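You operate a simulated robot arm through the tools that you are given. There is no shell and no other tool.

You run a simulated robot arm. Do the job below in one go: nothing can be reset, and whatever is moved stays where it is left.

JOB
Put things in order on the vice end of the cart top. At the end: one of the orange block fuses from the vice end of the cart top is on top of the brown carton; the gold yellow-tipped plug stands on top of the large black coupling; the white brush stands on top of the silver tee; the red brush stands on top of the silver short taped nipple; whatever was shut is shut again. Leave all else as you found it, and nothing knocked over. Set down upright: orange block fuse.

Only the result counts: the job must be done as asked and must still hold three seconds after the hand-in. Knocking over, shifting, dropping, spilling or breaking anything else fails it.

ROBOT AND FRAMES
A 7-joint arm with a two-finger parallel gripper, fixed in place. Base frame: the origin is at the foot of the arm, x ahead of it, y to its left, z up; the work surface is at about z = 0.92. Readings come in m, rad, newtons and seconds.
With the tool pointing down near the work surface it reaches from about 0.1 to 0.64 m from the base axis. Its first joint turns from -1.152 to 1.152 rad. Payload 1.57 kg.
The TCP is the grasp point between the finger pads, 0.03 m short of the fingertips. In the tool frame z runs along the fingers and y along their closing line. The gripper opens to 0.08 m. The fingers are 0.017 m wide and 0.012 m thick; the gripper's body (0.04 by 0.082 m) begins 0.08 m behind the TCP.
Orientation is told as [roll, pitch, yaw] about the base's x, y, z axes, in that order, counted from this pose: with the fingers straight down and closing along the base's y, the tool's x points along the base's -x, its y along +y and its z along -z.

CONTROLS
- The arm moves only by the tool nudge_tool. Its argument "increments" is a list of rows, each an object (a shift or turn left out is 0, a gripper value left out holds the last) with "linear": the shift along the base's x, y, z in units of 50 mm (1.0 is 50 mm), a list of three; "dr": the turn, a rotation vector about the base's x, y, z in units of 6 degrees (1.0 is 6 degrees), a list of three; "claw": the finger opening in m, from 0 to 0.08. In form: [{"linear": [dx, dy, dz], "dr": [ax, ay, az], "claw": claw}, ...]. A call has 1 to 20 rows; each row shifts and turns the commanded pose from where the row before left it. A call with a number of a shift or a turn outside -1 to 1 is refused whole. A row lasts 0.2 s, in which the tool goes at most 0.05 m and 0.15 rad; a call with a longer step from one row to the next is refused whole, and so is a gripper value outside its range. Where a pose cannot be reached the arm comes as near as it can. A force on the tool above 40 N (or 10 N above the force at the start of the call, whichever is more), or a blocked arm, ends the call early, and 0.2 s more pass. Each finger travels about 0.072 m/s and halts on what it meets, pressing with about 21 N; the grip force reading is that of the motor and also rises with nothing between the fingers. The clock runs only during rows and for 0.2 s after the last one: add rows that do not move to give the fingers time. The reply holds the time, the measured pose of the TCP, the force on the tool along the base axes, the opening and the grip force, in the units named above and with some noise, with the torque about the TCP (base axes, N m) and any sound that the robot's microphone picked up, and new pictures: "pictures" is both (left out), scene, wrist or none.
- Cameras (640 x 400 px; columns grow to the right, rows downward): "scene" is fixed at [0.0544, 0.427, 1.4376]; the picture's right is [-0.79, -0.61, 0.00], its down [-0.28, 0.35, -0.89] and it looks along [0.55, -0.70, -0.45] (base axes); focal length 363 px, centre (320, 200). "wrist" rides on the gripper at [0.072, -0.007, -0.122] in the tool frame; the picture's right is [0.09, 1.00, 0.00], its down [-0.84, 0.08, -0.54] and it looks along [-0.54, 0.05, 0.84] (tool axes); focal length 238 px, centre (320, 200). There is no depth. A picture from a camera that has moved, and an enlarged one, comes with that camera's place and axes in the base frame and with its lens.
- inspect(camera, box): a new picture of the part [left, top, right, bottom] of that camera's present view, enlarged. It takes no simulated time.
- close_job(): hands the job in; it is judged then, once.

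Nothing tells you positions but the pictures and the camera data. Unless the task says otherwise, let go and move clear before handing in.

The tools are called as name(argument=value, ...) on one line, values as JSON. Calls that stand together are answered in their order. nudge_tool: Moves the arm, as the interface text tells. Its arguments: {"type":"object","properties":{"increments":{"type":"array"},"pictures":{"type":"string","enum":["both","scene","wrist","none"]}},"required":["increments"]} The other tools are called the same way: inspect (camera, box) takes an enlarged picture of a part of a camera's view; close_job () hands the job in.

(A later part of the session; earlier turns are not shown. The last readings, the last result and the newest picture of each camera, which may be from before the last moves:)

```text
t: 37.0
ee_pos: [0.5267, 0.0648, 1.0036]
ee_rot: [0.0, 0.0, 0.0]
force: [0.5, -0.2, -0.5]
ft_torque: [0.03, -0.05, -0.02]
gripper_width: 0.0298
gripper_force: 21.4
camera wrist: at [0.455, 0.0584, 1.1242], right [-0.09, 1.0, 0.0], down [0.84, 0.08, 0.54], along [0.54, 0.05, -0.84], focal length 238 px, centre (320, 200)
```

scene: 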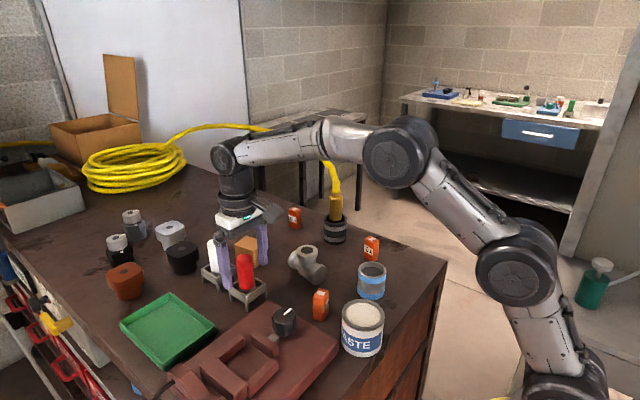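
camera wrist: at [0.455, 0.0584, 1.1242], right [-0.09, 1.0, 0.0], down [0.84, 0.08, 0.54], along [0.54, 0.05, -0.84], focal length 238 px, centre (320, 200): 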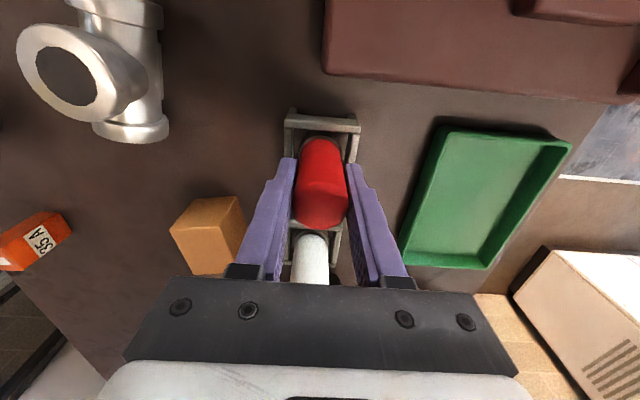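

nudge_tool(increments=[{"linear": [0, 0, 0.15]}, {"linear": [0, 0, 0.3]}, {"linear": [0, 0, 0.5]}, {"linear": [0, 0, 0.6]}, {}], pictures="both")

inspect(camera="scene", box=[190, 190, 300, 310])

```text
t: 38.2
ee_pos: [0.5265, 0.0663, 1.0807]
ee_rot: [0.0, 0.002, 0.0]
force: [0.8, -0.2, -0.2]
ft_torque: [-0.02, -0.01, 0.01]
gripper_width: 0.0302
gripper_force: 20.9
camera wrist: at [0.4556, 0.0593, 1.2013], right [-0.09, 1.0, 0.0], down [0.84, 0.08, 0.54], along [0.54, 0.05, -0.84], focal length 238 px, centre (320, 200)
```

scene: 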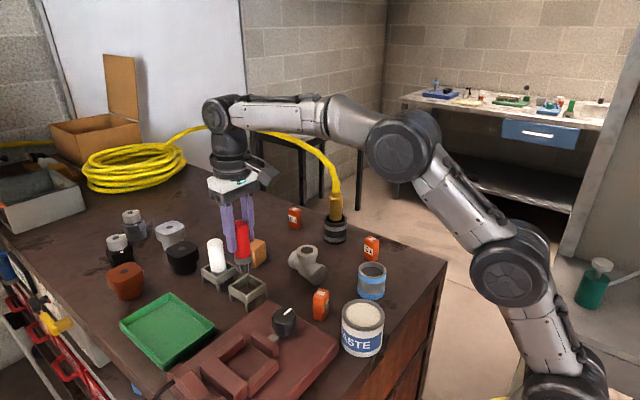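
wrist: 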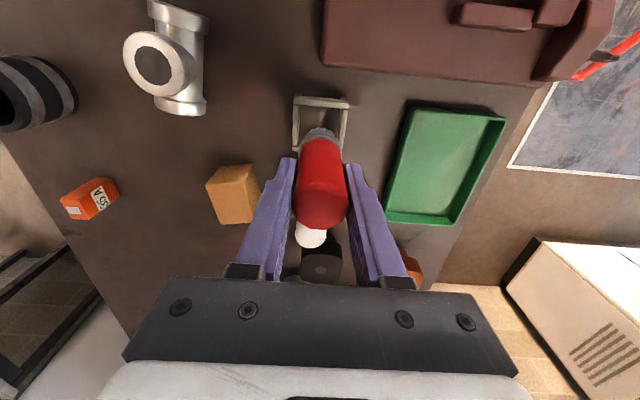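

```text
3.33 times, centred on (245, 250) of scene
camera zoom: at [0.0545, 0.427, 1.4376], right [-0.79, -0.61, 0.0], down [-0.28, 0.35, -0.89], along [0.55, -0.7, -0.45], focal length 1210 px, centre (570, 33)
```

zoom: 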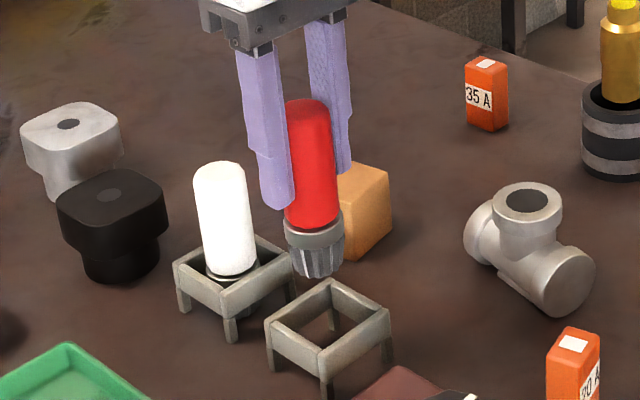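

The red brush came out cleanly, leaving its holder in place. I'll carry it above the silver nipple at about (0.338, -0.110).

nudge_tool(increments=[{"linear": [0, 0, 0.8]}, {"linear": [-0.6, -0.56, 0]}, {"linear": [-0.6, -0.56, 0]}, {"linear": [-0.6, -0.56, 0]}, {"linear": [-0.6, -0.56, 0]}, {"linear": [-0.6, -0.56, 0]}, {"linear": [-0.5, -0.5, 0]}, {"linear": [-0.27, -0.23, 0]}, {}, {}], pictures="both")

inspect(camera="scene", box=[320, 180, 430, 310])

inspect(camera="wrist", box=[240, 60, 420, 290])

```text
t: 40.4
ee_pos: [0.3371, -0.1113, 1.1208]
ee_rot: [-0.001, 0.001, 0.0]
force: [0.2, 0.4, -1.1]
ft_torque: [0.0, -0.02, 0.0]
gripper_width: 0.0299
gripper_force: 21.1
camera wrist: at [0.2662, -0.1187, 1.2414], right [-0.09, 1.0, 0.0], down [0.84, 0.08, 0.54], along [0.54, 0.05, -0.84], focal length 238 px, centre (320, 200)
```

scene: 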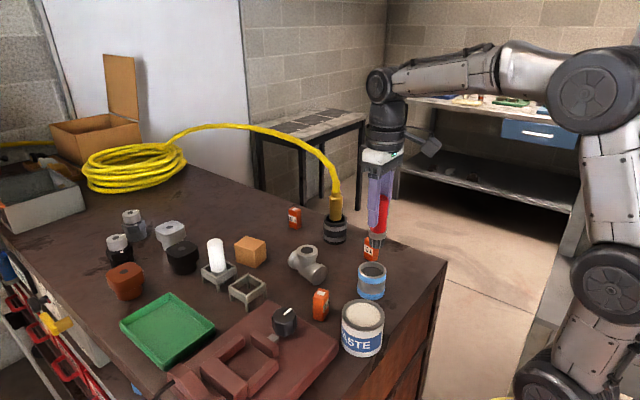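
wrist: 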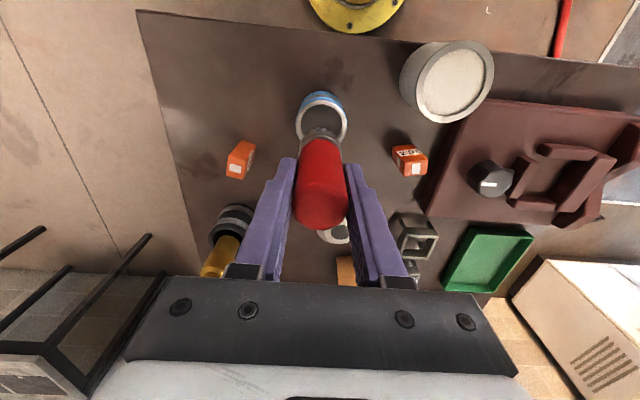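

```text
3.08 times, centred on (375, 245) of scene
camera zoom: at [0.0545, 0.427, 1.4376], right [-0.79, -0.61, 0.0], down [-0.28, 0.35, -0.89], along [0.55, -0.7, -0.45], focal length 1117 px, centre (151, 62)
```

zoom: 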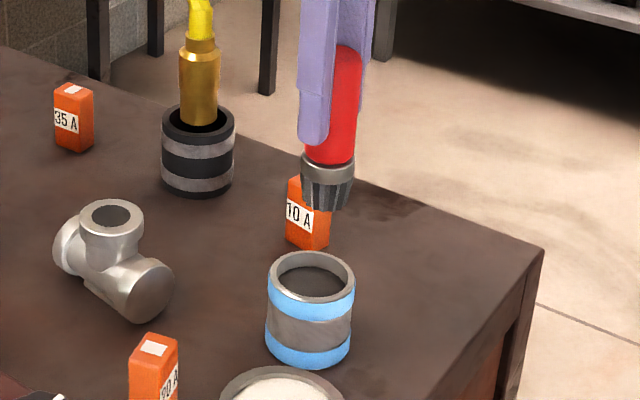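

```text
1.74 times, centred on (330, 175) of wrist
camera zoom: at [0.2662, -0.1187, 1.2414], right [-0.09, 1.0, 0.0], down [0.84, 0.08, 0.54], along [0.54, 0.05, -0.84], focal length 414 px, centre (303, 244)
```

zoom: 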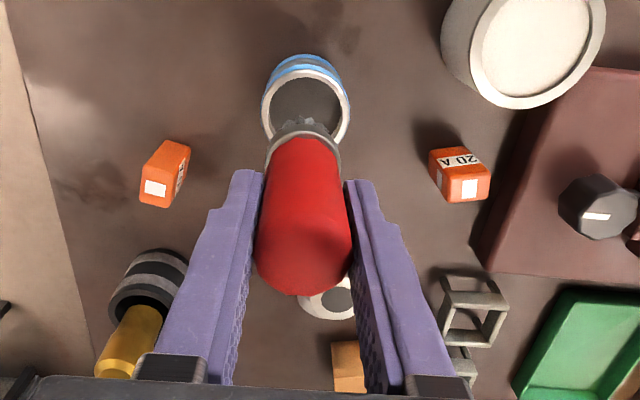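

nudge_tool(increments=[{"linear": [0.08, 0.03, -0.3]}, {"linear": [0, 0, -0.4]}, {"linear": [0, 0, -0.25]}, {}, {}], pictures="both")

inspect(camera="scene", box=[320, 200, 420, 310])

inspect(camera="wrist", box=[260, 80, 380, 230])

```text
t: 41.6
ee_pos: [0.3408, -0.1104, 1.0722]
ee_rot: [0.002, 0.0, 0.001]
force: [-0.5, 0.0, -0.9]
ft_torque: [-0.03, 0.01, 0.02]
gripper_width: 0.0303
gripper_force: 21.1
camera wrist: at [0.2707, -0.1164, 1.194], right [-0.09, 1.0, 0.0], down [0.84, 0.08, 0.54], along [0.54, 0.05, -0.84], focal length 238 px, centre (320, 200)
```

scene: 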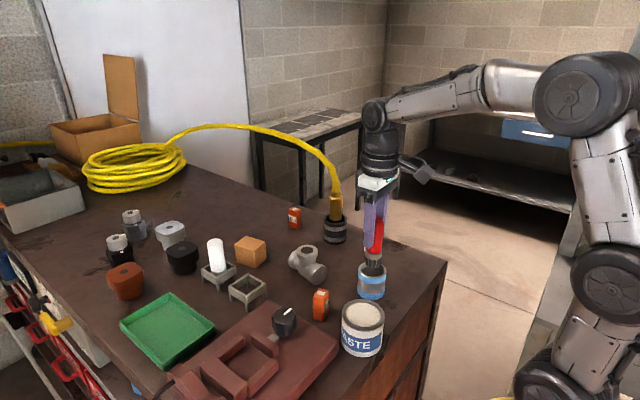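
wrist: 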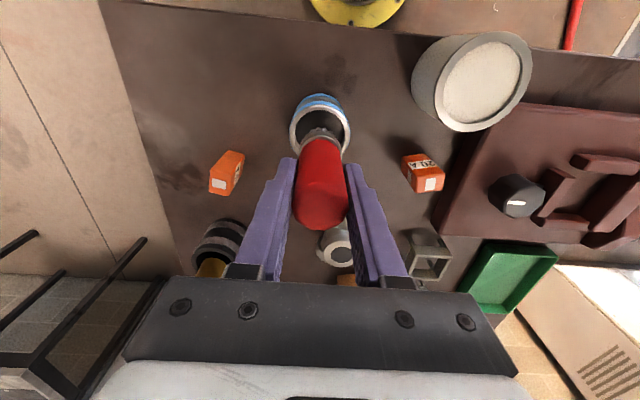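

```text
3.64 times, centred on (370, 255) of scene
camera zoom: at [0.0545, 0.427, 1.4376], right [-0.79, -0.61, 0.0], down [-0.28, 0.35, -0.89], along [0.55, -0.7, -0.45], focal length 1320 px, centre (138, 0)
```

zoom: 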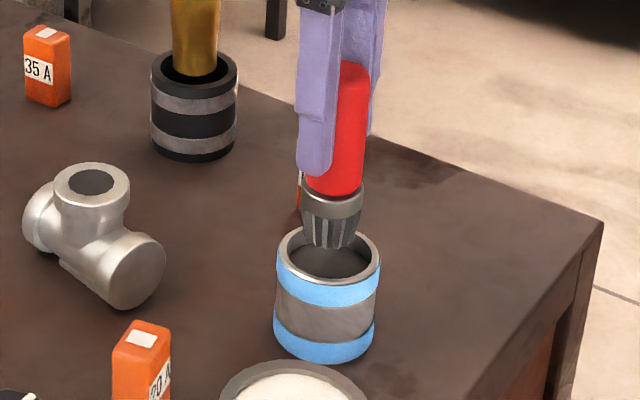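

```text
2.67 times, centred on (320, 155) of wrist
camera zoom: at [0.2707, -0.1164, 1.194], right [-0.09, 1.0, 0.0], down [0.84, 0.08, 0.54], along [0.54, 0.05, -0.84], focal length 636 px, centre (320, 320)
```

zoom: 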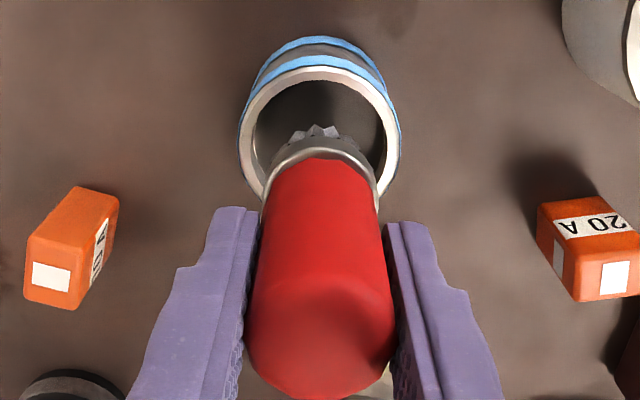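

nudge_tool(increments=[{"linear": [0, 0, -0.12]}, {"linear": [0, 0, -0.06]}, {"linear": [0, 0, -0.06]}, {"linear": [0, 0, -0.04]}, {}], pictures="none")

inspect(camera="scene", box=[320, 200, 420, 310])

```text
t: 42.8
ee_pos: [0.3429, -0.11, 1.0613]
ee_rot: [-0.001, -0.004, 0.0]
force: [-5.4, 2.3, 21.3]
ft_torque: [0.32, 0.51, 0.06]
gripper_width: 0.0303
gripper_force: 20.9
```

```text
3.64 times, centred on (370, 255) of scene
camera zoom: at [0.0541, 0.4271, 1.4376], right [-0.79, -0.61, 0.0], down [-0.28, 0.35, -0.89], along [0.55, -0.7, -0.45], focal length 1320 px, centre (138, 0)
```

zoom: 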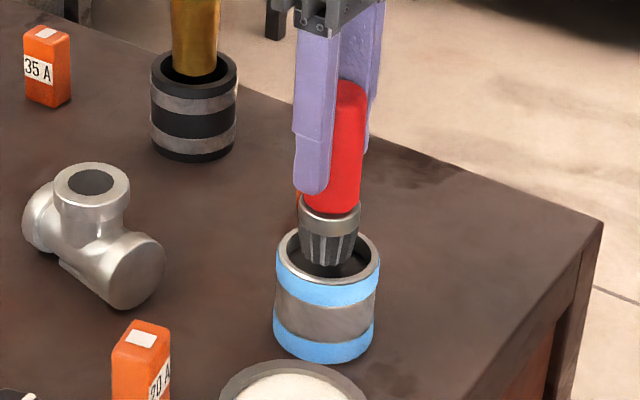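

nudge_tool(increments=[{"linear": [0, 0, 0.06]}, {"linear": [0, 0, 0.02]}, {}, {}], pictures="none")

inspect(camera="scene", box=[350, 230, 400, 310])

inspect(camera="wrist", box=[260, 80, 380, 230])

```text
t: 43.8
ee_pos: [0.3426, -0.109, 1.0625]
ee_rot: [0.0, 0.002, 0.0]
force: [-0.4, -0.1, -1.8]
ft_torque: [0.03, 0.03, 0.0]
gripper_width: 0.0302
gripper_force: 20.9
```

```text
5.00 times, centred on (375, 270) of scene
camera zoom: at [0.0545, 0.427, 1.4376], right [-0.79, -0.61, 0.0], down [-0.28, 0.35, -0.89], along [0.55, -0.7, -0.45], focal length 1815 px, centre (45, -150)
```

zoom: 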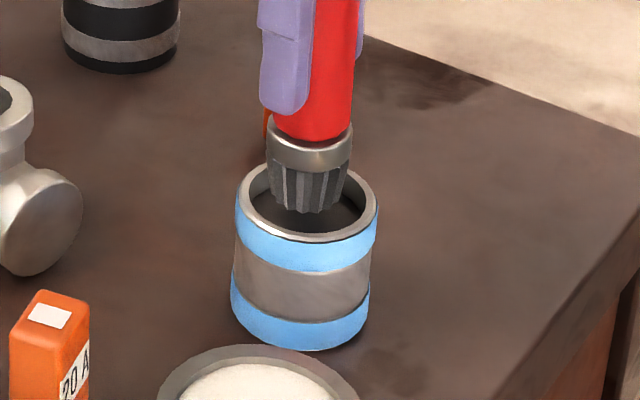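

```text
2.67 times, centred on (320, 155) of wrist
camera zoom: at [0.2713, -0.1161, 1.1837], right [-0.09, 1.0, 0.0], down [0.84, 0.08, 0.54], along [0.54, 0.05, -0.84], focal length 636 px, centre (320, 320)
```

zoom: 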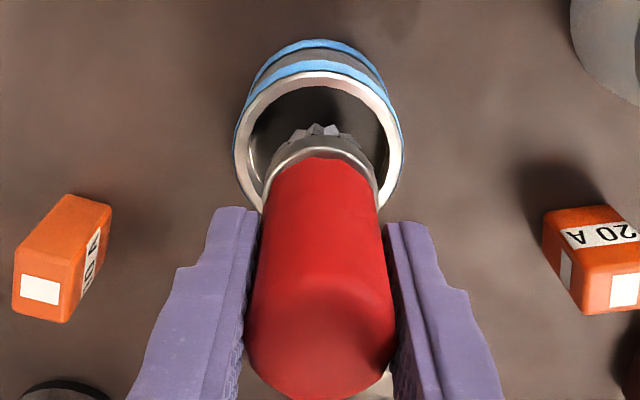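

nudge_tool(increments=[{"linear": [-0.03, 0, -0.03]}, {}, {}], pictures="none")

nudge_tool(increments=[{"linear": [0, 0, -0.02]}, {}, {}], pictures="none")

```text
t: 44.6
ee_pos: [0.3402, -0.1094, 1.0606]
ee_rot: [-0.001, 0.002, 0.0]
force: [-0.8, -0.6, -1.4]
ft_torque: [0.01, 0.02, 0.0]
gripper_width: 0.0303
gripper_force: 21.6
```

```text
t: 45.4
ee_pos: [0.3407, -0.1095, 1.0617]
ee_rot: [0.0, -0.002, 0.001]
force: [-0.5, -0.1, 2.2]
ft_torque: [-0.03, -0.02, -0.02]
gripper_width: 0.0304
gripper_force: 20.8
```

nudge_tool(increments=[{"claw": 0.033}, {"claw": 0.038}, {"claw": 0.05}, {"claw": 0.07}, {"claw": 0.08}, {}], pictures="both")

inspect(camera="scene", box=[350, 210, 400, 310])

```text
t: 46.8
ee_pos: [0.3409, -0.1098, 1.0605]
ee_rot: [0.0, 0.001, 0.0]
force: [0.0, -0.9, 0.2]
ft_torque: [0.02, 0.01, 0.01]
gripper_width: 0.0799
gripper_force: 0.1
camera wrist: at [0.2695, -0.1161, 1.1816], right [-0.09, 1.0, 0.0], down [0.84, 0.08, 0.54], along [0.54, 0.05, -0.84], focal length 238 px, centre (320, 200)
```

scene: 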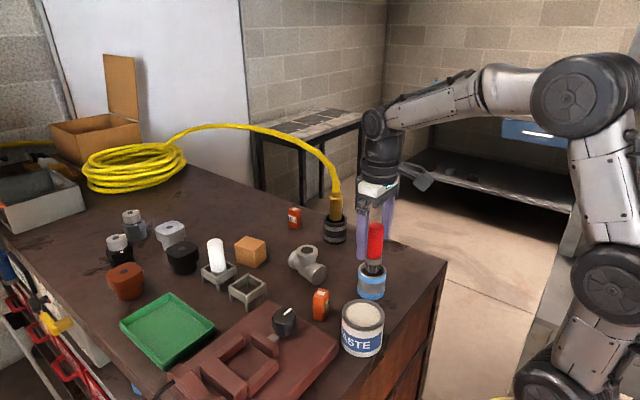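
wrist: 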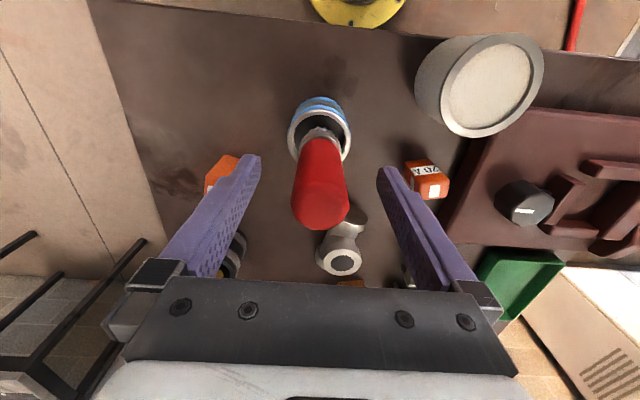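

```text
4.00 times, centred on (375, 260) of scene
camera zoom: at [0.0544, 0.427, 1.4376], right [-0.79, -0.61, 0.0], down [-0.28, 0.35, -0.89], along [0.55, -0.7, -0.45], focal length 1452 px, centre (100, -40)
```

zoom: 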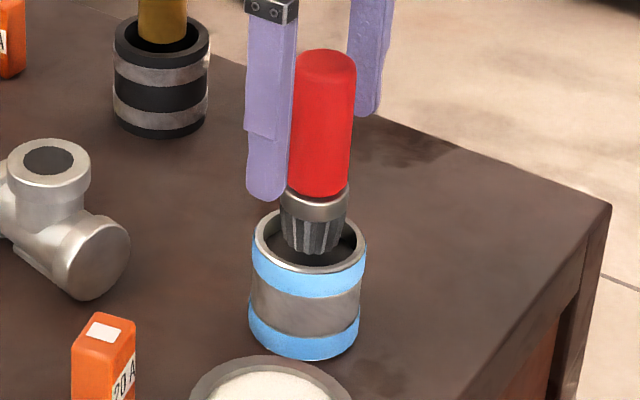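

The red brush stands on the nipple. I'll rise clear and go to the white brush at about (0.613, 0.064).

nudge_tool(increments=[{"linear": [0, 0, 0.3]}, {"linear": [0, 0, 0.7]}, {"linear": [0, 0, 0.9]}, {"linear": [0, 0, 0.5]}, {"linear": [0.6, 0.54, 0]}, {"linear": [0.6, 0.54, 0]}, {"linear": [0.6, 0.54, 0]}, {"linear": [0.6, 0.54, -0.2]}, {"linear": [0.6, 0.54, -0.4]}, {"linear": [0.6, 0.54, -0.5]}, {"linear": [0.2, 0.2, -0.5]}, {}, {}], pictures="both")

inspect(camera="scene", box=[280, 160, 420, 310])

```text
t: 49.6
ee_pos: [0.5317, 0.0625, 1.1007]
ee_rot: [0.0, -0.001, 0.0]
force: [-0.3, -0.5, 0.6]
ft_torque: [-0.03, -0.01, -0.01]
gripper_width: 0.0804
gripper_force: 0.1
camera wrist: at [0.4593, 0.056, 1.2219], right [-0.09, 1.0, 0.0], down [0.84, 0.08, 0.54], along [0.54, 0.05, -0.84], focal length 238 px, centre (320, 200)
```

scene: 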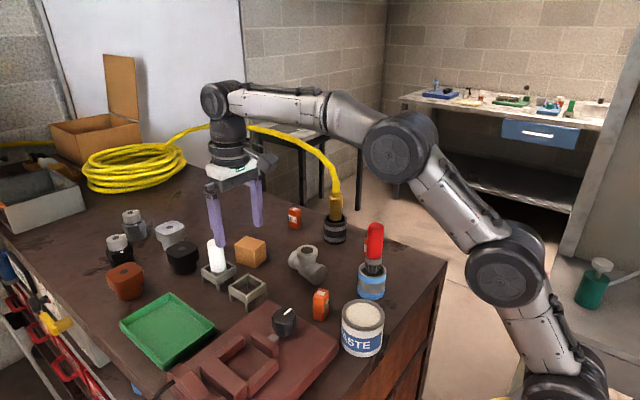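
wrist: 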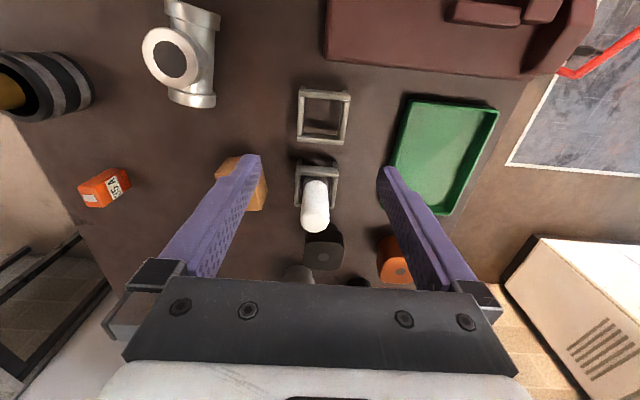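

```text
2.67 times, centred on (350, 235) of scene
camera zoom: at [0.0544, 0.427, 1.4376], right [-0.79, -0.61, 0.0], down [-0.28, 0.35, -0.89], along [0.55, -0.7, -0.45], focal length 968 px, centre (240, 107)
```

zoom: 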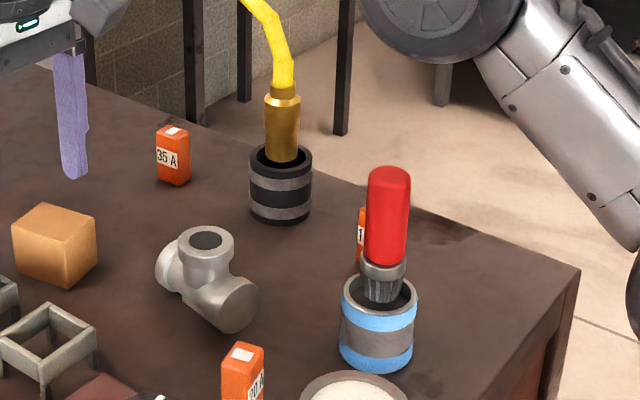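

nudge_tool(increments=[{"linear": [0.4, 0.02, -0.3], "claw": 0.06}, {"linear": [0.4, 0.02, -0.2]}, {"linear": [0.4, 0, -0.1]}, {"linear": [0.44, 0, 0]}, {}, {}], pictures="both")

inspect(camera="wrist", box=[240, 60, 420, 290])

```text
t: 51.0
ee_pos: [0.6026, 0.0649, 1.0647]
ee_rot: [-0.001, 0.0, 0.0]
force: [-1.1, -0.2, -0.9]
ft_torque: [0.01, -0.02, 0.01]
gripper_width: 0.0599
gripper_force: 0.1
out of reach, approached as far as the arm can: row 4
camera wrist: at [0.5317, 0.0578, 1.1867], right [-0.09, 1.0, 0.0], down [0.84, 0.08, 0.54], along [0.54, 0.05, -0.84], focal length 238 px, centre (320, 200)
```

scene: 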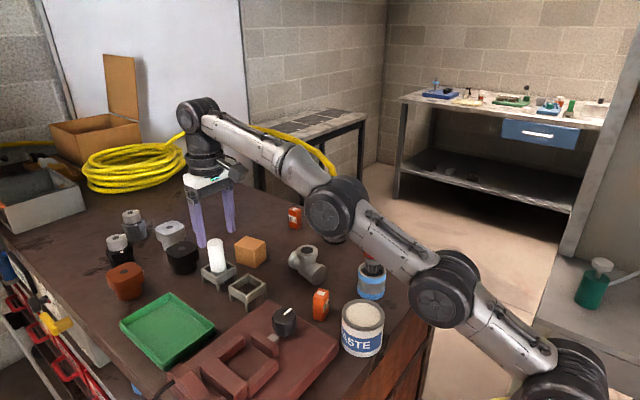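
wrist: 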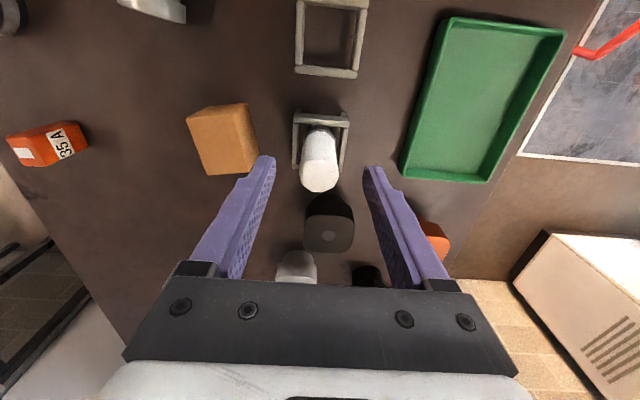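

```text
1.74 times, centred on (330, 175) of wrist
camera zoom: at [0.5317, 0.0578, 1.1867], right [-0.09, 1.0, 0.0], down [0.84, 0.08, 0.54], along [0.54, 0.05, -0.84], focal length 414 px, centre (303, 244)
```

zoom: 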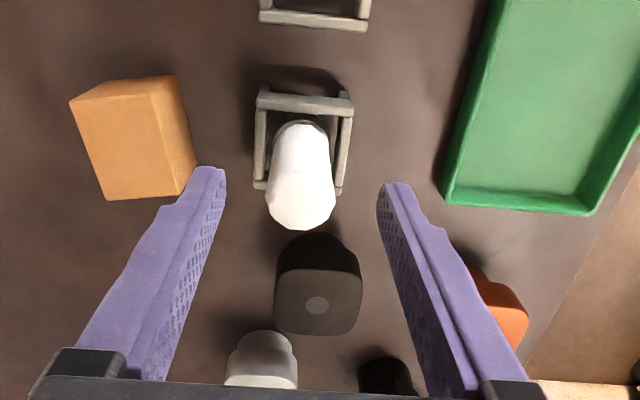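

nudge_tool(increments=[{"linear": [0, 0, -0.5]}, {"linear": [0, 0, -0.5]}, {"linear": [0, 0, -0.3]}, {}], pictures="wrist")

inspect(camera="scene", box=[170, 190, 290, 310])

```text
t: 52.0
ee_pos: [0.604, 0.0633, 1.0005]
ee_rot: [0.0, 0.0, -0.001]
force: [-1.0, 0.4, -0.5]
ft_torque: [0.05, 0.0, 0.0]
gripper_width: 0.06
gripper_force: 0.0
camera wrist: at [0.5321, 0.0574, 1.122], right [-0.09, 1.0, 0.0], down [0.84, 0.08, 0.54], along [0.54, 0.05, -0.84], focal length 238 px, centre (320, 200)
```

wrist: 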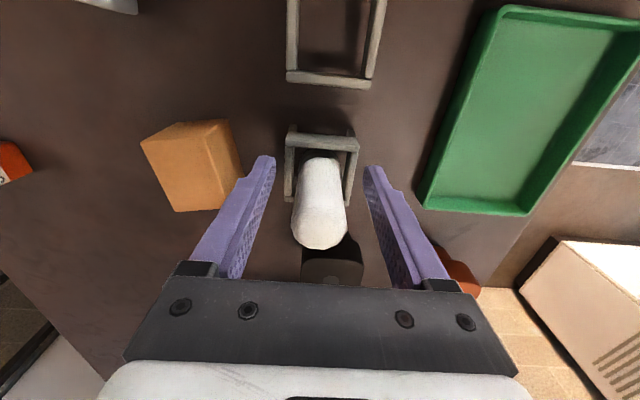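

```text
3.33 times, centred on (230, 250) of scene
camera zoom: at [0.0544, 0.427, 1.4376], right [-0.79, -0.61, 0.0], down [-0.28, 0.35, -0.89], along [0.55, -0.7, -0.45], focal length 1210 px, centre (620, 33)
```

zoom: 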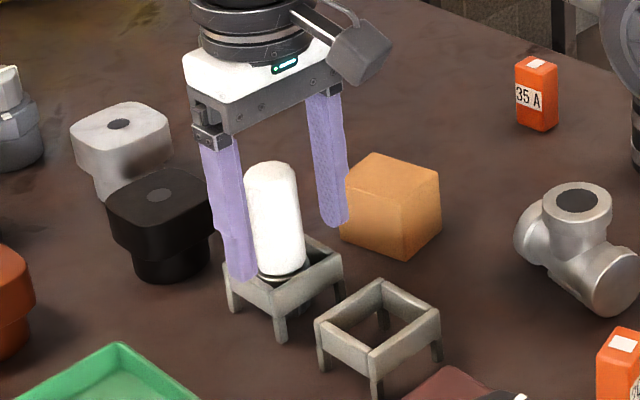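

nudge_tool(increments=[{"linear": [0.18, 0.03, 0.04]}, {}, {}], pictures="wrist")

```text
t: 52.8
ee_pos: [0.6112, 0.0666, 1.0028]
ee_rot: [0.0, 0.0, 0.0]
force: [0.0, 0.5, 0.2]
ft_torque: [0.01, -0.02, 0.02]
gripper_width: 0.0598
gripper_force: 0.0
camera wrist: at [0.5409, 0.0587, 1.1242], right [-0.09, 1.0, 0.0], down [0.84, 0.08, 0.54], along [0.54, 0.05, -0.84], focal length 238 px, centre (320, 200)
```

wrist: 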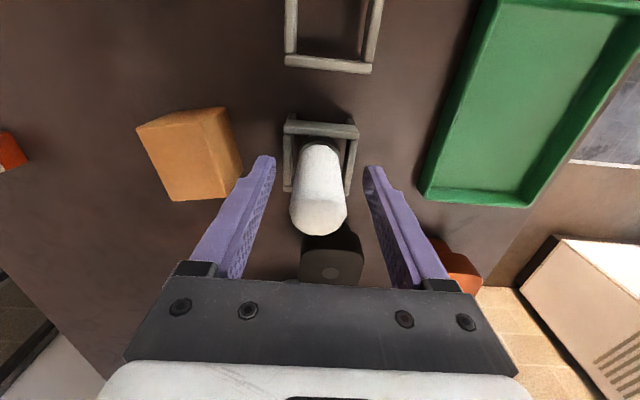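

nudge_tool(increments=[{"claw": 0.045}, {"claw": 0.033}, {"claw": 0.025}, {}, {}], pictures="none")

nudge_tool(increments=[{"linear": [0, 0, 0.15]}, {"linear": [0, 0, 0.3]}, {"linear": [-0.05, 0, 0.5]}, {"linear": [-0.3, 0, 0.6]}, {}], pictures="both")

inspect(camera="scene", box=[170, 190, 290, 310])

```text
t: 54.0
ee_pos: [0.6111, 0.0669, 1.0034]
ee_rot: [-0.001, -0.002, 0.002]
force: [-0.2, 0.2, 1.5]
ft_torque: [0.03, 0.02, 0.03]
gripper_width: 0.03
gripper_force: 20.9
```

```text
t: 55.2
ee_pos: [0.5943, 0.0654, 1.0803]
ee_rot: [0.0, 0.0, -0.001]
force: [-0.2, -0.1, -1.0]
ft_torque: [-0.05, -0.02, 0.03]
gripper_width: 0.0299
gripper_force: 21.4
camera wrist: at [0.5236, 0.0583, 1.202], right [-0.09, 1.0, 0.0], down [0.84, 0.08, 0.54], along [0.54, 0.05, -0.84], focal length 238 px, centre (320, 200)
```

scene: 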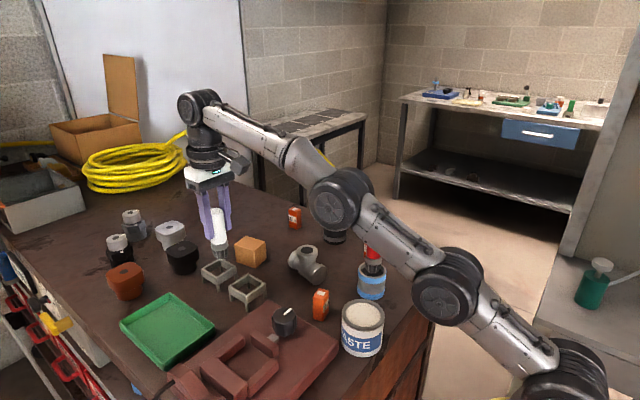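
wrist: 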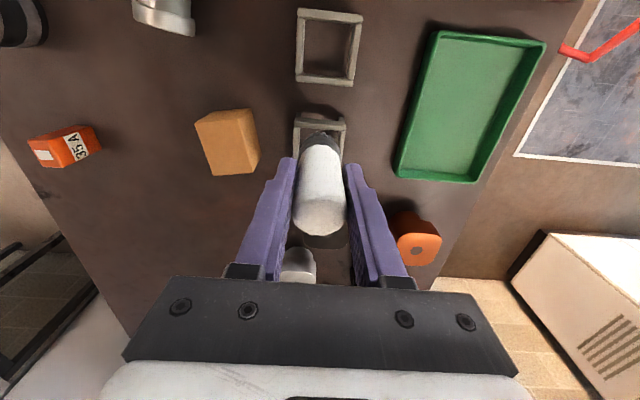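

```text
3.33 times, centred on (230, 250) of scene
camera zoom: at [0.0545, 0.427, 1.4376], right [-0.79, -0.61, 0.0], down [-0.28, 0.35, -0.89], along [0.55, -0.7, -0.45], focal length 1210 px, centre (620, 33)
```

zoom: 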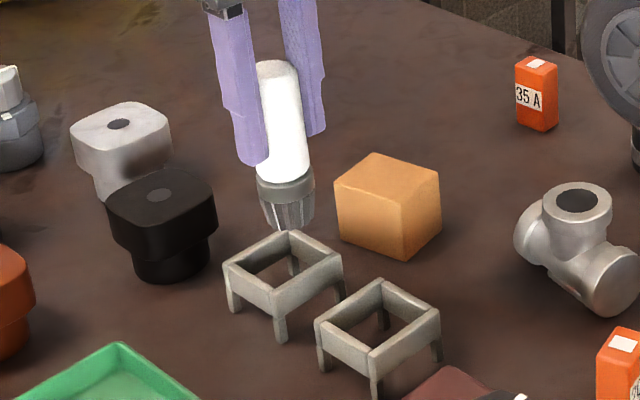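

The white brush is out of its holder, and both holders are untouched. I'll carry it above the silver tee at about (0.477, -0.067) and check the alignment there.

nudge_tool(increments=[{"linear": [-0.3, 0, 0.4]}, {"linear": [-0.42, -0.6, 0.3]}, {"linear": [-0.42, -0.6, 0.2]}, {"linear": [-0.42, -0.6, 0]}, {"linear": [-0.42, -0.5, 0]}, {"linear": [-0.38, -0.35, 0]}, {}, {}], pictures="both")

inspect(camera="scene", box=[250, 170, 370, 300])

inspect(camera="wrist", box=[240, 60, 420, 260])

```text
t: 57.0
ee_pos: [0.4771, -0.0671, 1.1268]
ee_rot: [0.0, 0.001, 0.001]
force: [0.5, 0.7, -1.3]
ft_torque: [0.04, -0.03, 0.0]
gripper_width: 0.0305
gripper_force: 21.3
camera wrist: at [0.4055, -0.0744, 1.2474], right [-0.09, 1.0, 0.0], down [0.84, 0.08, 0.54], along [0.54, 0.05, -0.84], focal length 238 px, centre (320, 200)
```

scene: 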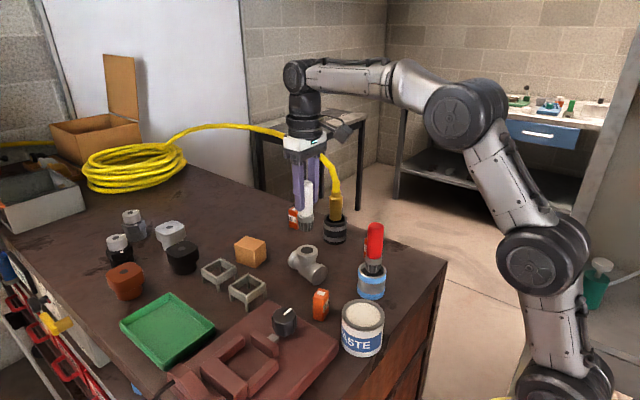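
wrist: 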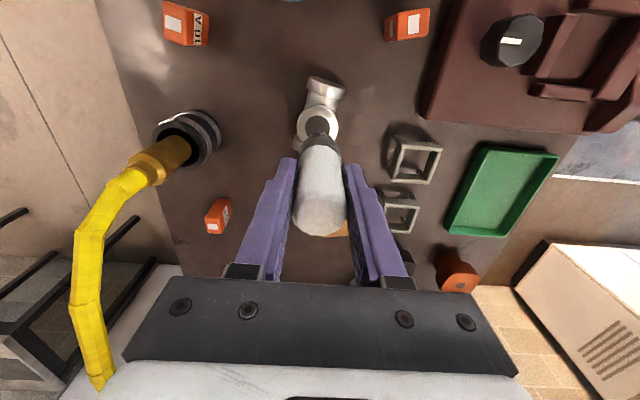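

```text
3.08 times, centred on (310, 235) of scene
camera zoom: at [0.0545, 0.427, 1.4376], right [-0.79, -0.61, 0.0], down [-0.28, 0.35, -0.89], along [0.55, -0.7, -0.45], focal length 1117 px, centre (351, 92)
```

zoom: 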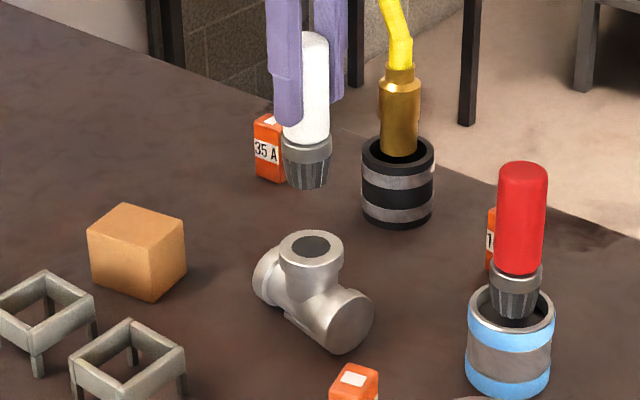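

```text
2.00 times, centred on (330, 160) of wrist
camera zoom: at [0.4055, -0.0744, 1.2474], right [-0.09, 1.0, 0.0], down [0.84, 0.08, 0.54], along [0.54, 0.05, -0.84], focal length 477 px, centre (300, 280)
```

zoom: 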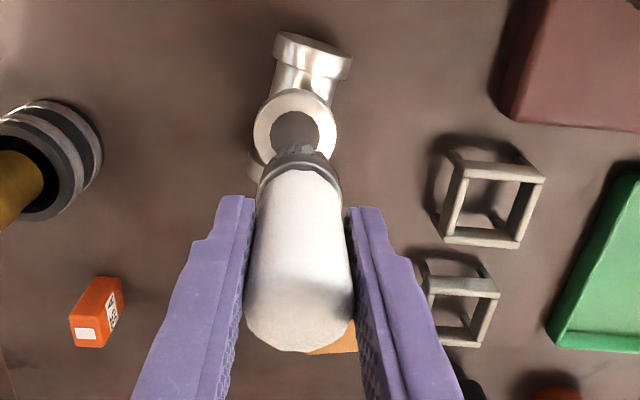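

nudge_tool(increments=[{"linear": [-0.02, -0.02, -0.3]}, {"linear": [0, 0, -0.35]}, {}, {}], pictures="none")

inspect(camera="scene", box=[270, 190, 350, 290])

inspect(camera="wrist", box=[260, 60, 380, 230])

```text
t: 58.0
ee_pos: [0.4763, -0.0673, 1.0932]
ee_rot: [0.0, 0.0, 0.002]
force: [0.7, -0.5, -1.6]
ft_torque: [0.0, 0.03, 0.03]
gripper_width: 0.0304
gripper_force: 21.2
```

```text
4.00 times, centred on (310, 240) of scene
camera zoom: at [0.0545, 0.427, 1.4376], right [-0.79, -0.61, 0.0], down [-0.28, 0.35, -0.89], along [0.55, -0.7, -0.45], focal length 1452 px, centre (360, 40)
```

zoom: 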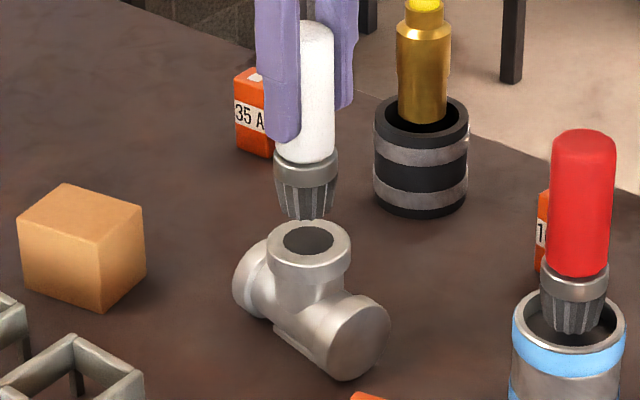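

```text
2.35 times, centred on (320, 145) of wrist
camera zoom: at [0.405, -0.0752, 1.2144], right [-0.09, 1.0, 0.0], down [0.84, 0.08, 0.54], along [0.54, 0.05, -0.84], focal length 561 px, centre (320, 329)
```

zoom: 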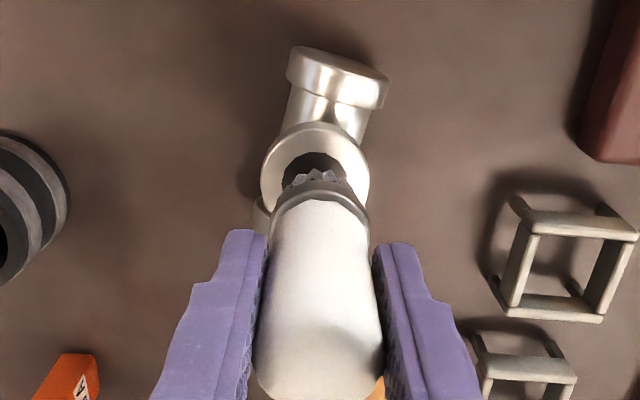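

nudge_tool(increments=[{"linear": [-0.02, 0, -0.15]}, {"linear": [0, 0, -0.12]}, {"linear": [0, 0, -0.05]}, {"linear": [0, 0, -0.03]}, {}, {}], pictures="none")

```text
t: 59.4
ee_pos: [0.4741, -0.0674, 1.0752]
ee_rot: [-0.001, 0.001, 0.002]
force: [-0.6, 0.3, -1.4]
ft_torque: [0.03, 0.04, 0.01]
gripper_width: 0.0302
gripper_force: 21.7
```

nudge_tool(increments=[{"linear": [0, 0, -0.03]}, {"linear": [0, 0, -0.03]}, {}], pictures="none")

inspect(camera="scene", box=[270, 190, 350, 290])

```text
t: 60.2
ee_pos: [0.4749, -0.0681, 1.0719]
ee_rot: [0.001, 0.001, 0.0]
force: [0.5, -0.2, -1.7]
ft_torque: [0.0, 0.02, 0.04]
gripper_width: 0.0301
gripper_force: 21.2
```

```text
4.00 times, centred on (310, 240) of scene
camera zoom: at [0.0545, 0.427, 1.4376], right [-0.79, -0.61, 0.0], down [-0.28, 0.35, -0.89], along [0.55, -0.7, -0.45], focal length 1452 px, centre (360, 40)
```

zoom: 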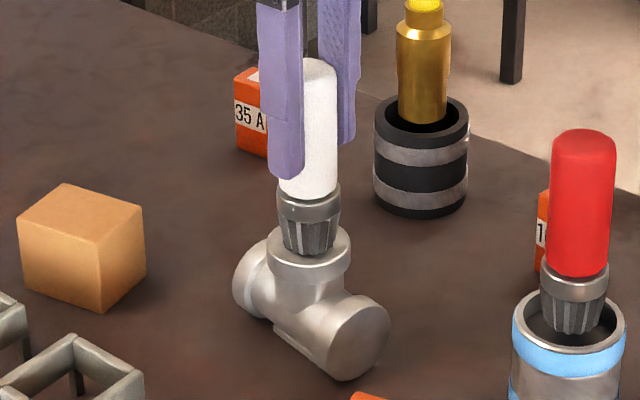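

nudge_tool(increments=[{"linear": [0, 0, -0.025]}, {}, {}], pictures="none")

nudge_tool(increments=[{"linear": [0, 0, -0.025]}, {}, {}], pictures="none")

```text
t: 61.0
ee_pos: [0.4736, -0.0687, 1.0713]
ee_rot: [0.001, 0.001, -0.002]
force: [-0.7, 0.3, -0.8]
ft_torque: [-0.01, 0.02, 0.01]
gripper_width: 0.0302
gripper_force: 21.2
```

```text
t: 61.8
ee_pos: [0.4744, -0.0679, 1.0701]
ee_rot: [-0.001, 0.0, 0.001]
force: [-0.3, 0.9, 0.5]
ft_torque: [-0.01, 0.0, -0.01]
gripper_width: 0.0303
gripper_force: 21.0
```

nudge_tool(increments=[{"linear": [0, 0, -0.02]}, {}, {}], pictures="both")

inspect(camera="scene", box=[285, 210, 335, 280])

inspect(camera="wrist", box=[260, 60, 380, 230])

```text
t: 62.6
ee_pos: [0.4748, -0.0688, 1.0703]
ee_rot: [0.001, -0.003, 0.001]
force: [-3.8, 0.7, 8.9]
ft_torque: [-0.06, 0.22, -0.03]
gripper_width: 0.0304
gripper_force: 21.0
camera wrist: at [0.403, -0.075, 1.1913], right [-0.09, 1.0, 0.0], down [0.84, 0.08, 0.54], along [0.54, 0.05, -0.84], focal length 238 px, centre (320, 200)
```

scene: 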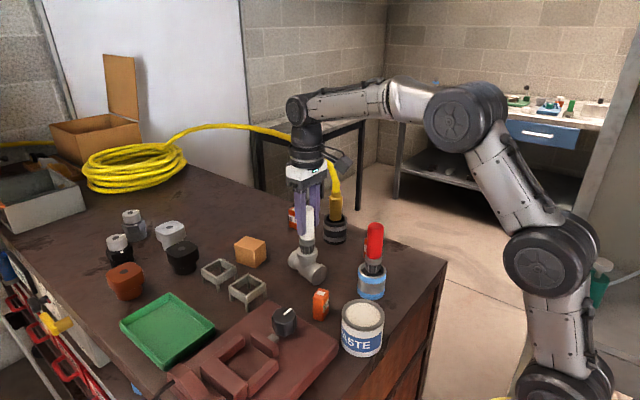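
wrist: 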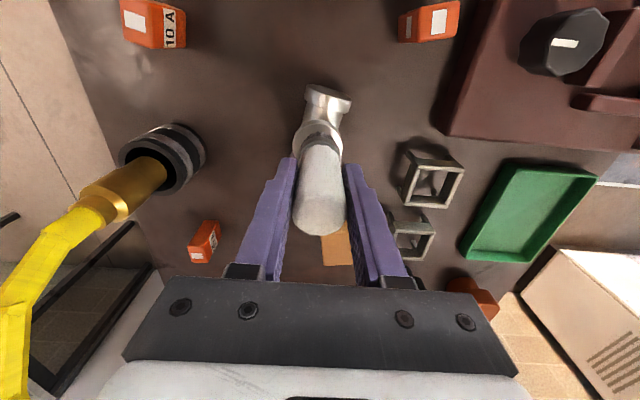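

```text
5.71 times, centred on (310, 245) of scene
camera zoom: at [0.0542, 0.427, 1.4376], right [-0.79, -0.61, 0.0], down [-0.28, 0.35, -0.89], along [0.55, -0.7, -0.45], focal length 2075 px, centre (377, -57)
```

zoom: 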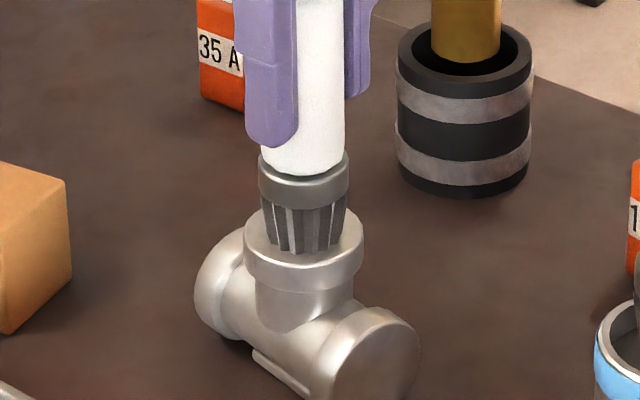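

```text
2.35 times, centred on (320, 145) of wrist
camera zoom: at [0.403, -0.075, 1.1913], right [-0.09, 1.0, 0.0], down [0.84, 0.08, 0.54], along [0.54, 0.05, -0.84], focal length 561 px, centre (320, 329)
```

zoom: 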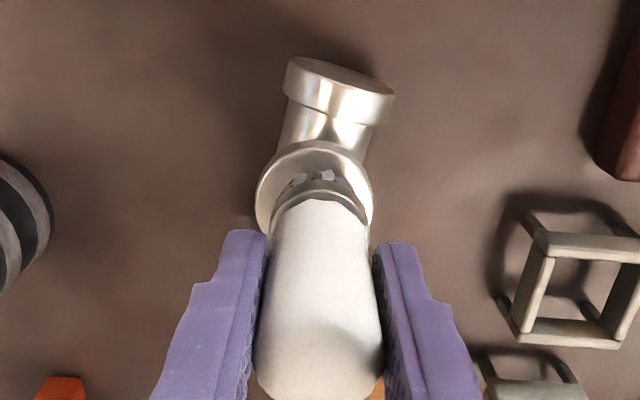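

The bristle end is centred and touching the tee's top. I'll ease off slightly and release.

nudge_tool(increments=[{"linear": [0, 0, 0.02]}, {}, {}], pictures="none")

nudge_tool(increments=[{"claw": 0.033}, {"claw": 0.038}, {"claw": 0.05}, {"claw": 0.07}, {}], pictures="none")

inspect(camera="scene", box=[270, 190, 350, 290])

```text
t: 63.4
ee_pos: [0.4745, -0.0686, 1.0705]
ee_rot: [0.002, -0.003, -0.001]
force: [-0.6, -1.8, 5.0]
ft_torque: [-0.23, -0.11, -0.02]
gripper_width: 0.0303
gripper_force: 20.7
```

```text
t: 64.6
ee_pos: [0.4747, -0.0677, 1.0697]
ee_rot: [0.002, 0.001, 0.0]
force: [0.8, 0.3, 0.4]
ft_torque: [0.02, 0.01, 0.02]
gripper_width: 0.0701
gripper_force: 0.1
```

```text
4.00 times, centred on (310, 240) of scene
camera zoom: at [0.0544, 0.427, 1.4376], right [-0.79, -0.61, 0.0], down [-0.28, 0.35, -0.89], along [0.55, -0.7, -0.45], focal length 1452 px, centre (360, 40)
```

zoom: 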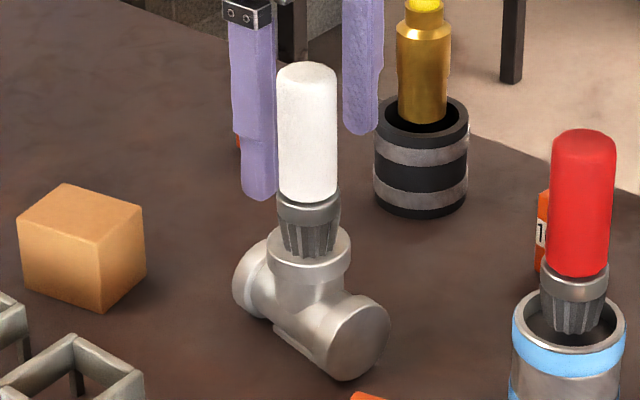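

The white brush stands on the tee. I'll rise clear and look at the 20 A fuse from above.

nudge_tool(increments=[{"linear": [0, 0, 0.3], "claw": 0.08}, {"linear": [0, 0, 0.8]}, {"linear": [0, 0, 0.8]}, {"linear": [-0.5, 0.5, 0]}, {"linear": [-0.5, 0.5, 0]}, {"linear": [-0.5, 0.5, -0.3]}, {}, {}], pictures="both")

inspect(camera="wrist", box=[240, 30, 420, 230])

inspect(camera="scene", box=[270, 190, 430, 310])

```text
t: 66.4
ee_pos: [0.3978, 0.0072, 1.1508]
ee_rot: [0.001, 0.0, -0.001]
force: [0.1, 0.3, 0.5]
ft_torque: [-0.01, 0.0, 0.01]
gripper_width: 0.0803
gripper_force: 0.0
camera wrist: at [0.3272, -0.0003, 1.2711], right [-0.09, 1.0, 0.0], down [0.84, 0.08, 0.54], along [0.54, 0.05, -0.84], focal length 238 px, centre (320, 200)
```

scene: 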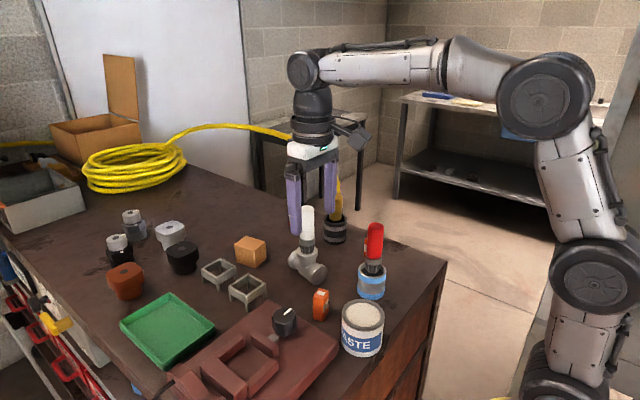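
wrist: 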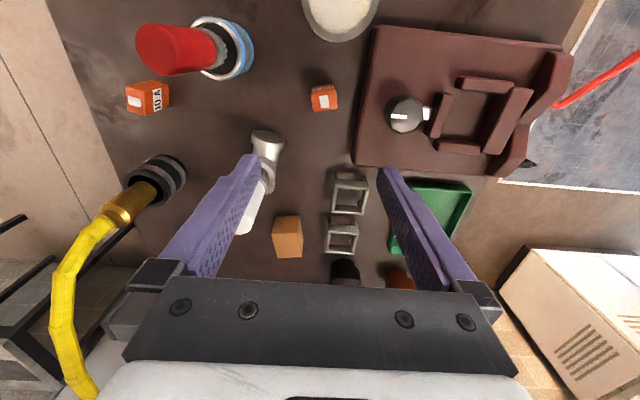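

```text
2.00 times, centred on (330, 130) of wrist
camera zoom: at [0.3272, -0.0003, 1.2711], right [-0.09, 1.0, 0.0], down [0.84, 0.08, 0.54], along [0.54, 0.05, -0.84], focal length 477 px, centre (300, 340)
```

zoom: 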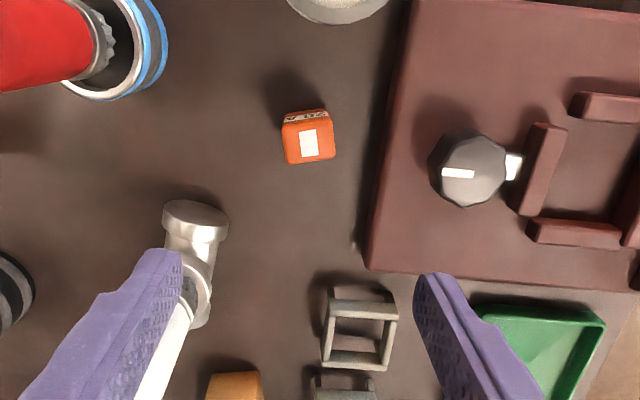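

```text
3.33 times, centred on (350, 250) of scene
camera zoom: at [0.0544, 0.427, 1.4376], right [-0.79, -0.61, 0.0], down [-0.28, 0.35, -0.89], along [0.55, -0.7, -0.45], focal length 1210 px, centre (220, 33)
```

zoom: 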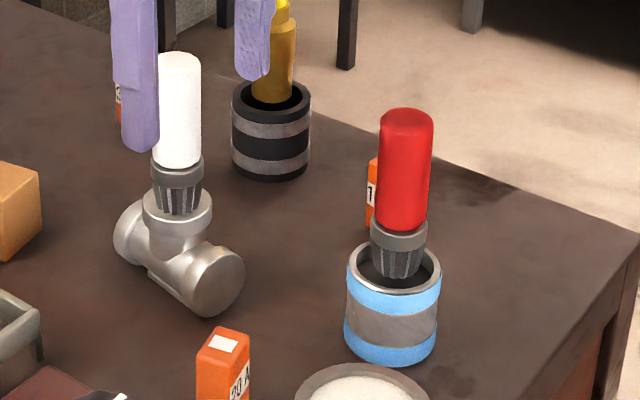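

The 20 A fuse stands at about (0.379, 0.010), turned about 14°. I'll rotate to match, narrow the fingers to stay clear of the vice base, and descend.

nudge_tool(increments=[{"linear": [-0.19, 0.03, 0], "dr": [0, 0, 1], "claw": 0.06}, {"linear": [-0.19, 0.03, 0], "dr": [0, 0, 1], "claw": 0.05}, {"dr": [0, 0, 0.33], "linear": [0, 0, -0.5]}, {"linear": [0, 0, -0.8]}, {"linear": [0, 0, -0.8]}, {}, {}], pictures="both")

inspect(camera="wrist", box=[240, 80, 420, 280])

inspect(camera="scene", box=[270, 230, 370, 330])

```text
t: 68.0
ee_pos: [0.3804, 0.0105, 1.0449]
ee_rot: [-0.002, -0.001, 0.244]
force: [1.3, -0.2, 0.1]
ft_torque: [0.01, 0.0, 0.0]
gripper_width: 0.0498
gripper_force: 0.1
camera wrist: at [0.3121, -0.0139, 1.1662], right [-0.33, 0.94, 0.0], down [0.79, 0.28, 0.54], along [0.51, 0.18, -0.84], focal length 238 px, centre (320, 200)
```

scene: 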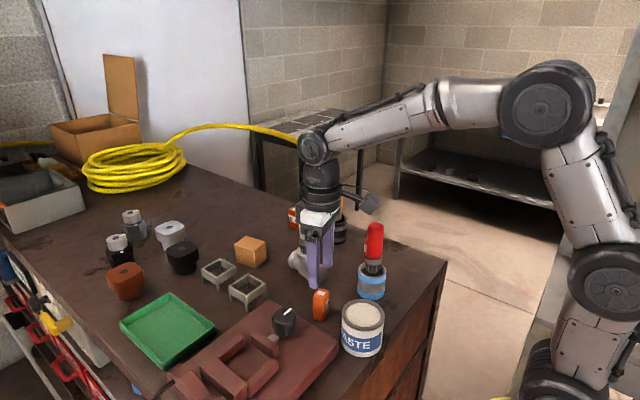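
wrist: 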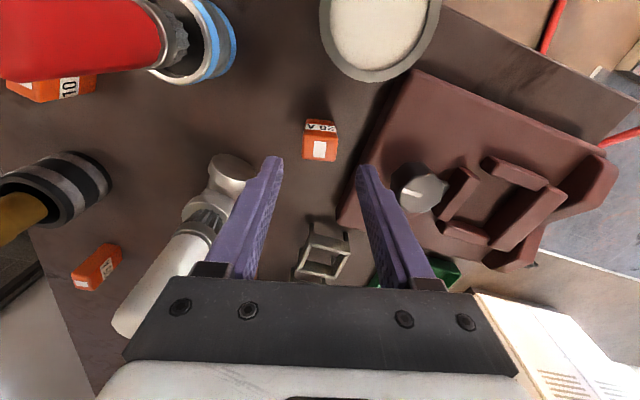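

```text
2.00 times, centred on (330, 180) of wrist
camera zoom: at [0.3121, -0.0139, 1.1662], right [-0.33, 0.94, 0.0], down [0.79, 0.28, 0.54], along [0.51, 0.18, -0.84], focal length 477 px, centre (300, 240)
```

zoom: 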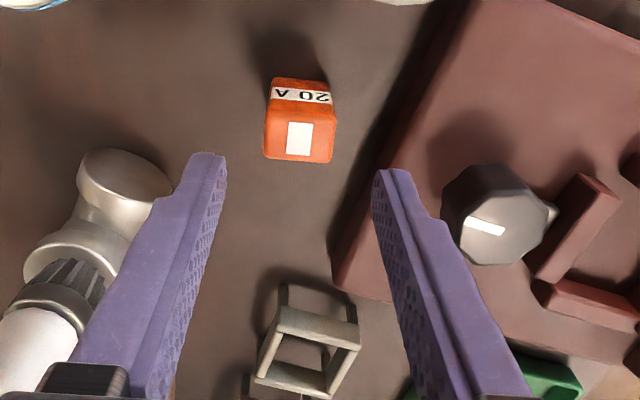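

```text
4.00 times, centred on (320, 280) of scene
camera zoom: at [0.0544, 0.427, 1.4376], right [-0.79, -0.61, 0.0], down [-0.28, 0.35, -0.89], along [0.55, -0.7, -0.45], focal length 1452 px, centre (320, -120)
```

zoom: 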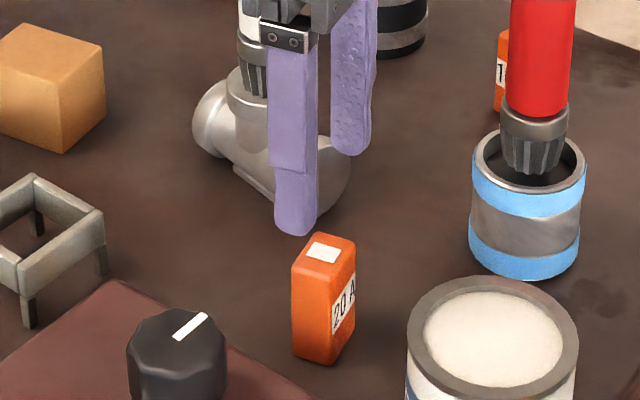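

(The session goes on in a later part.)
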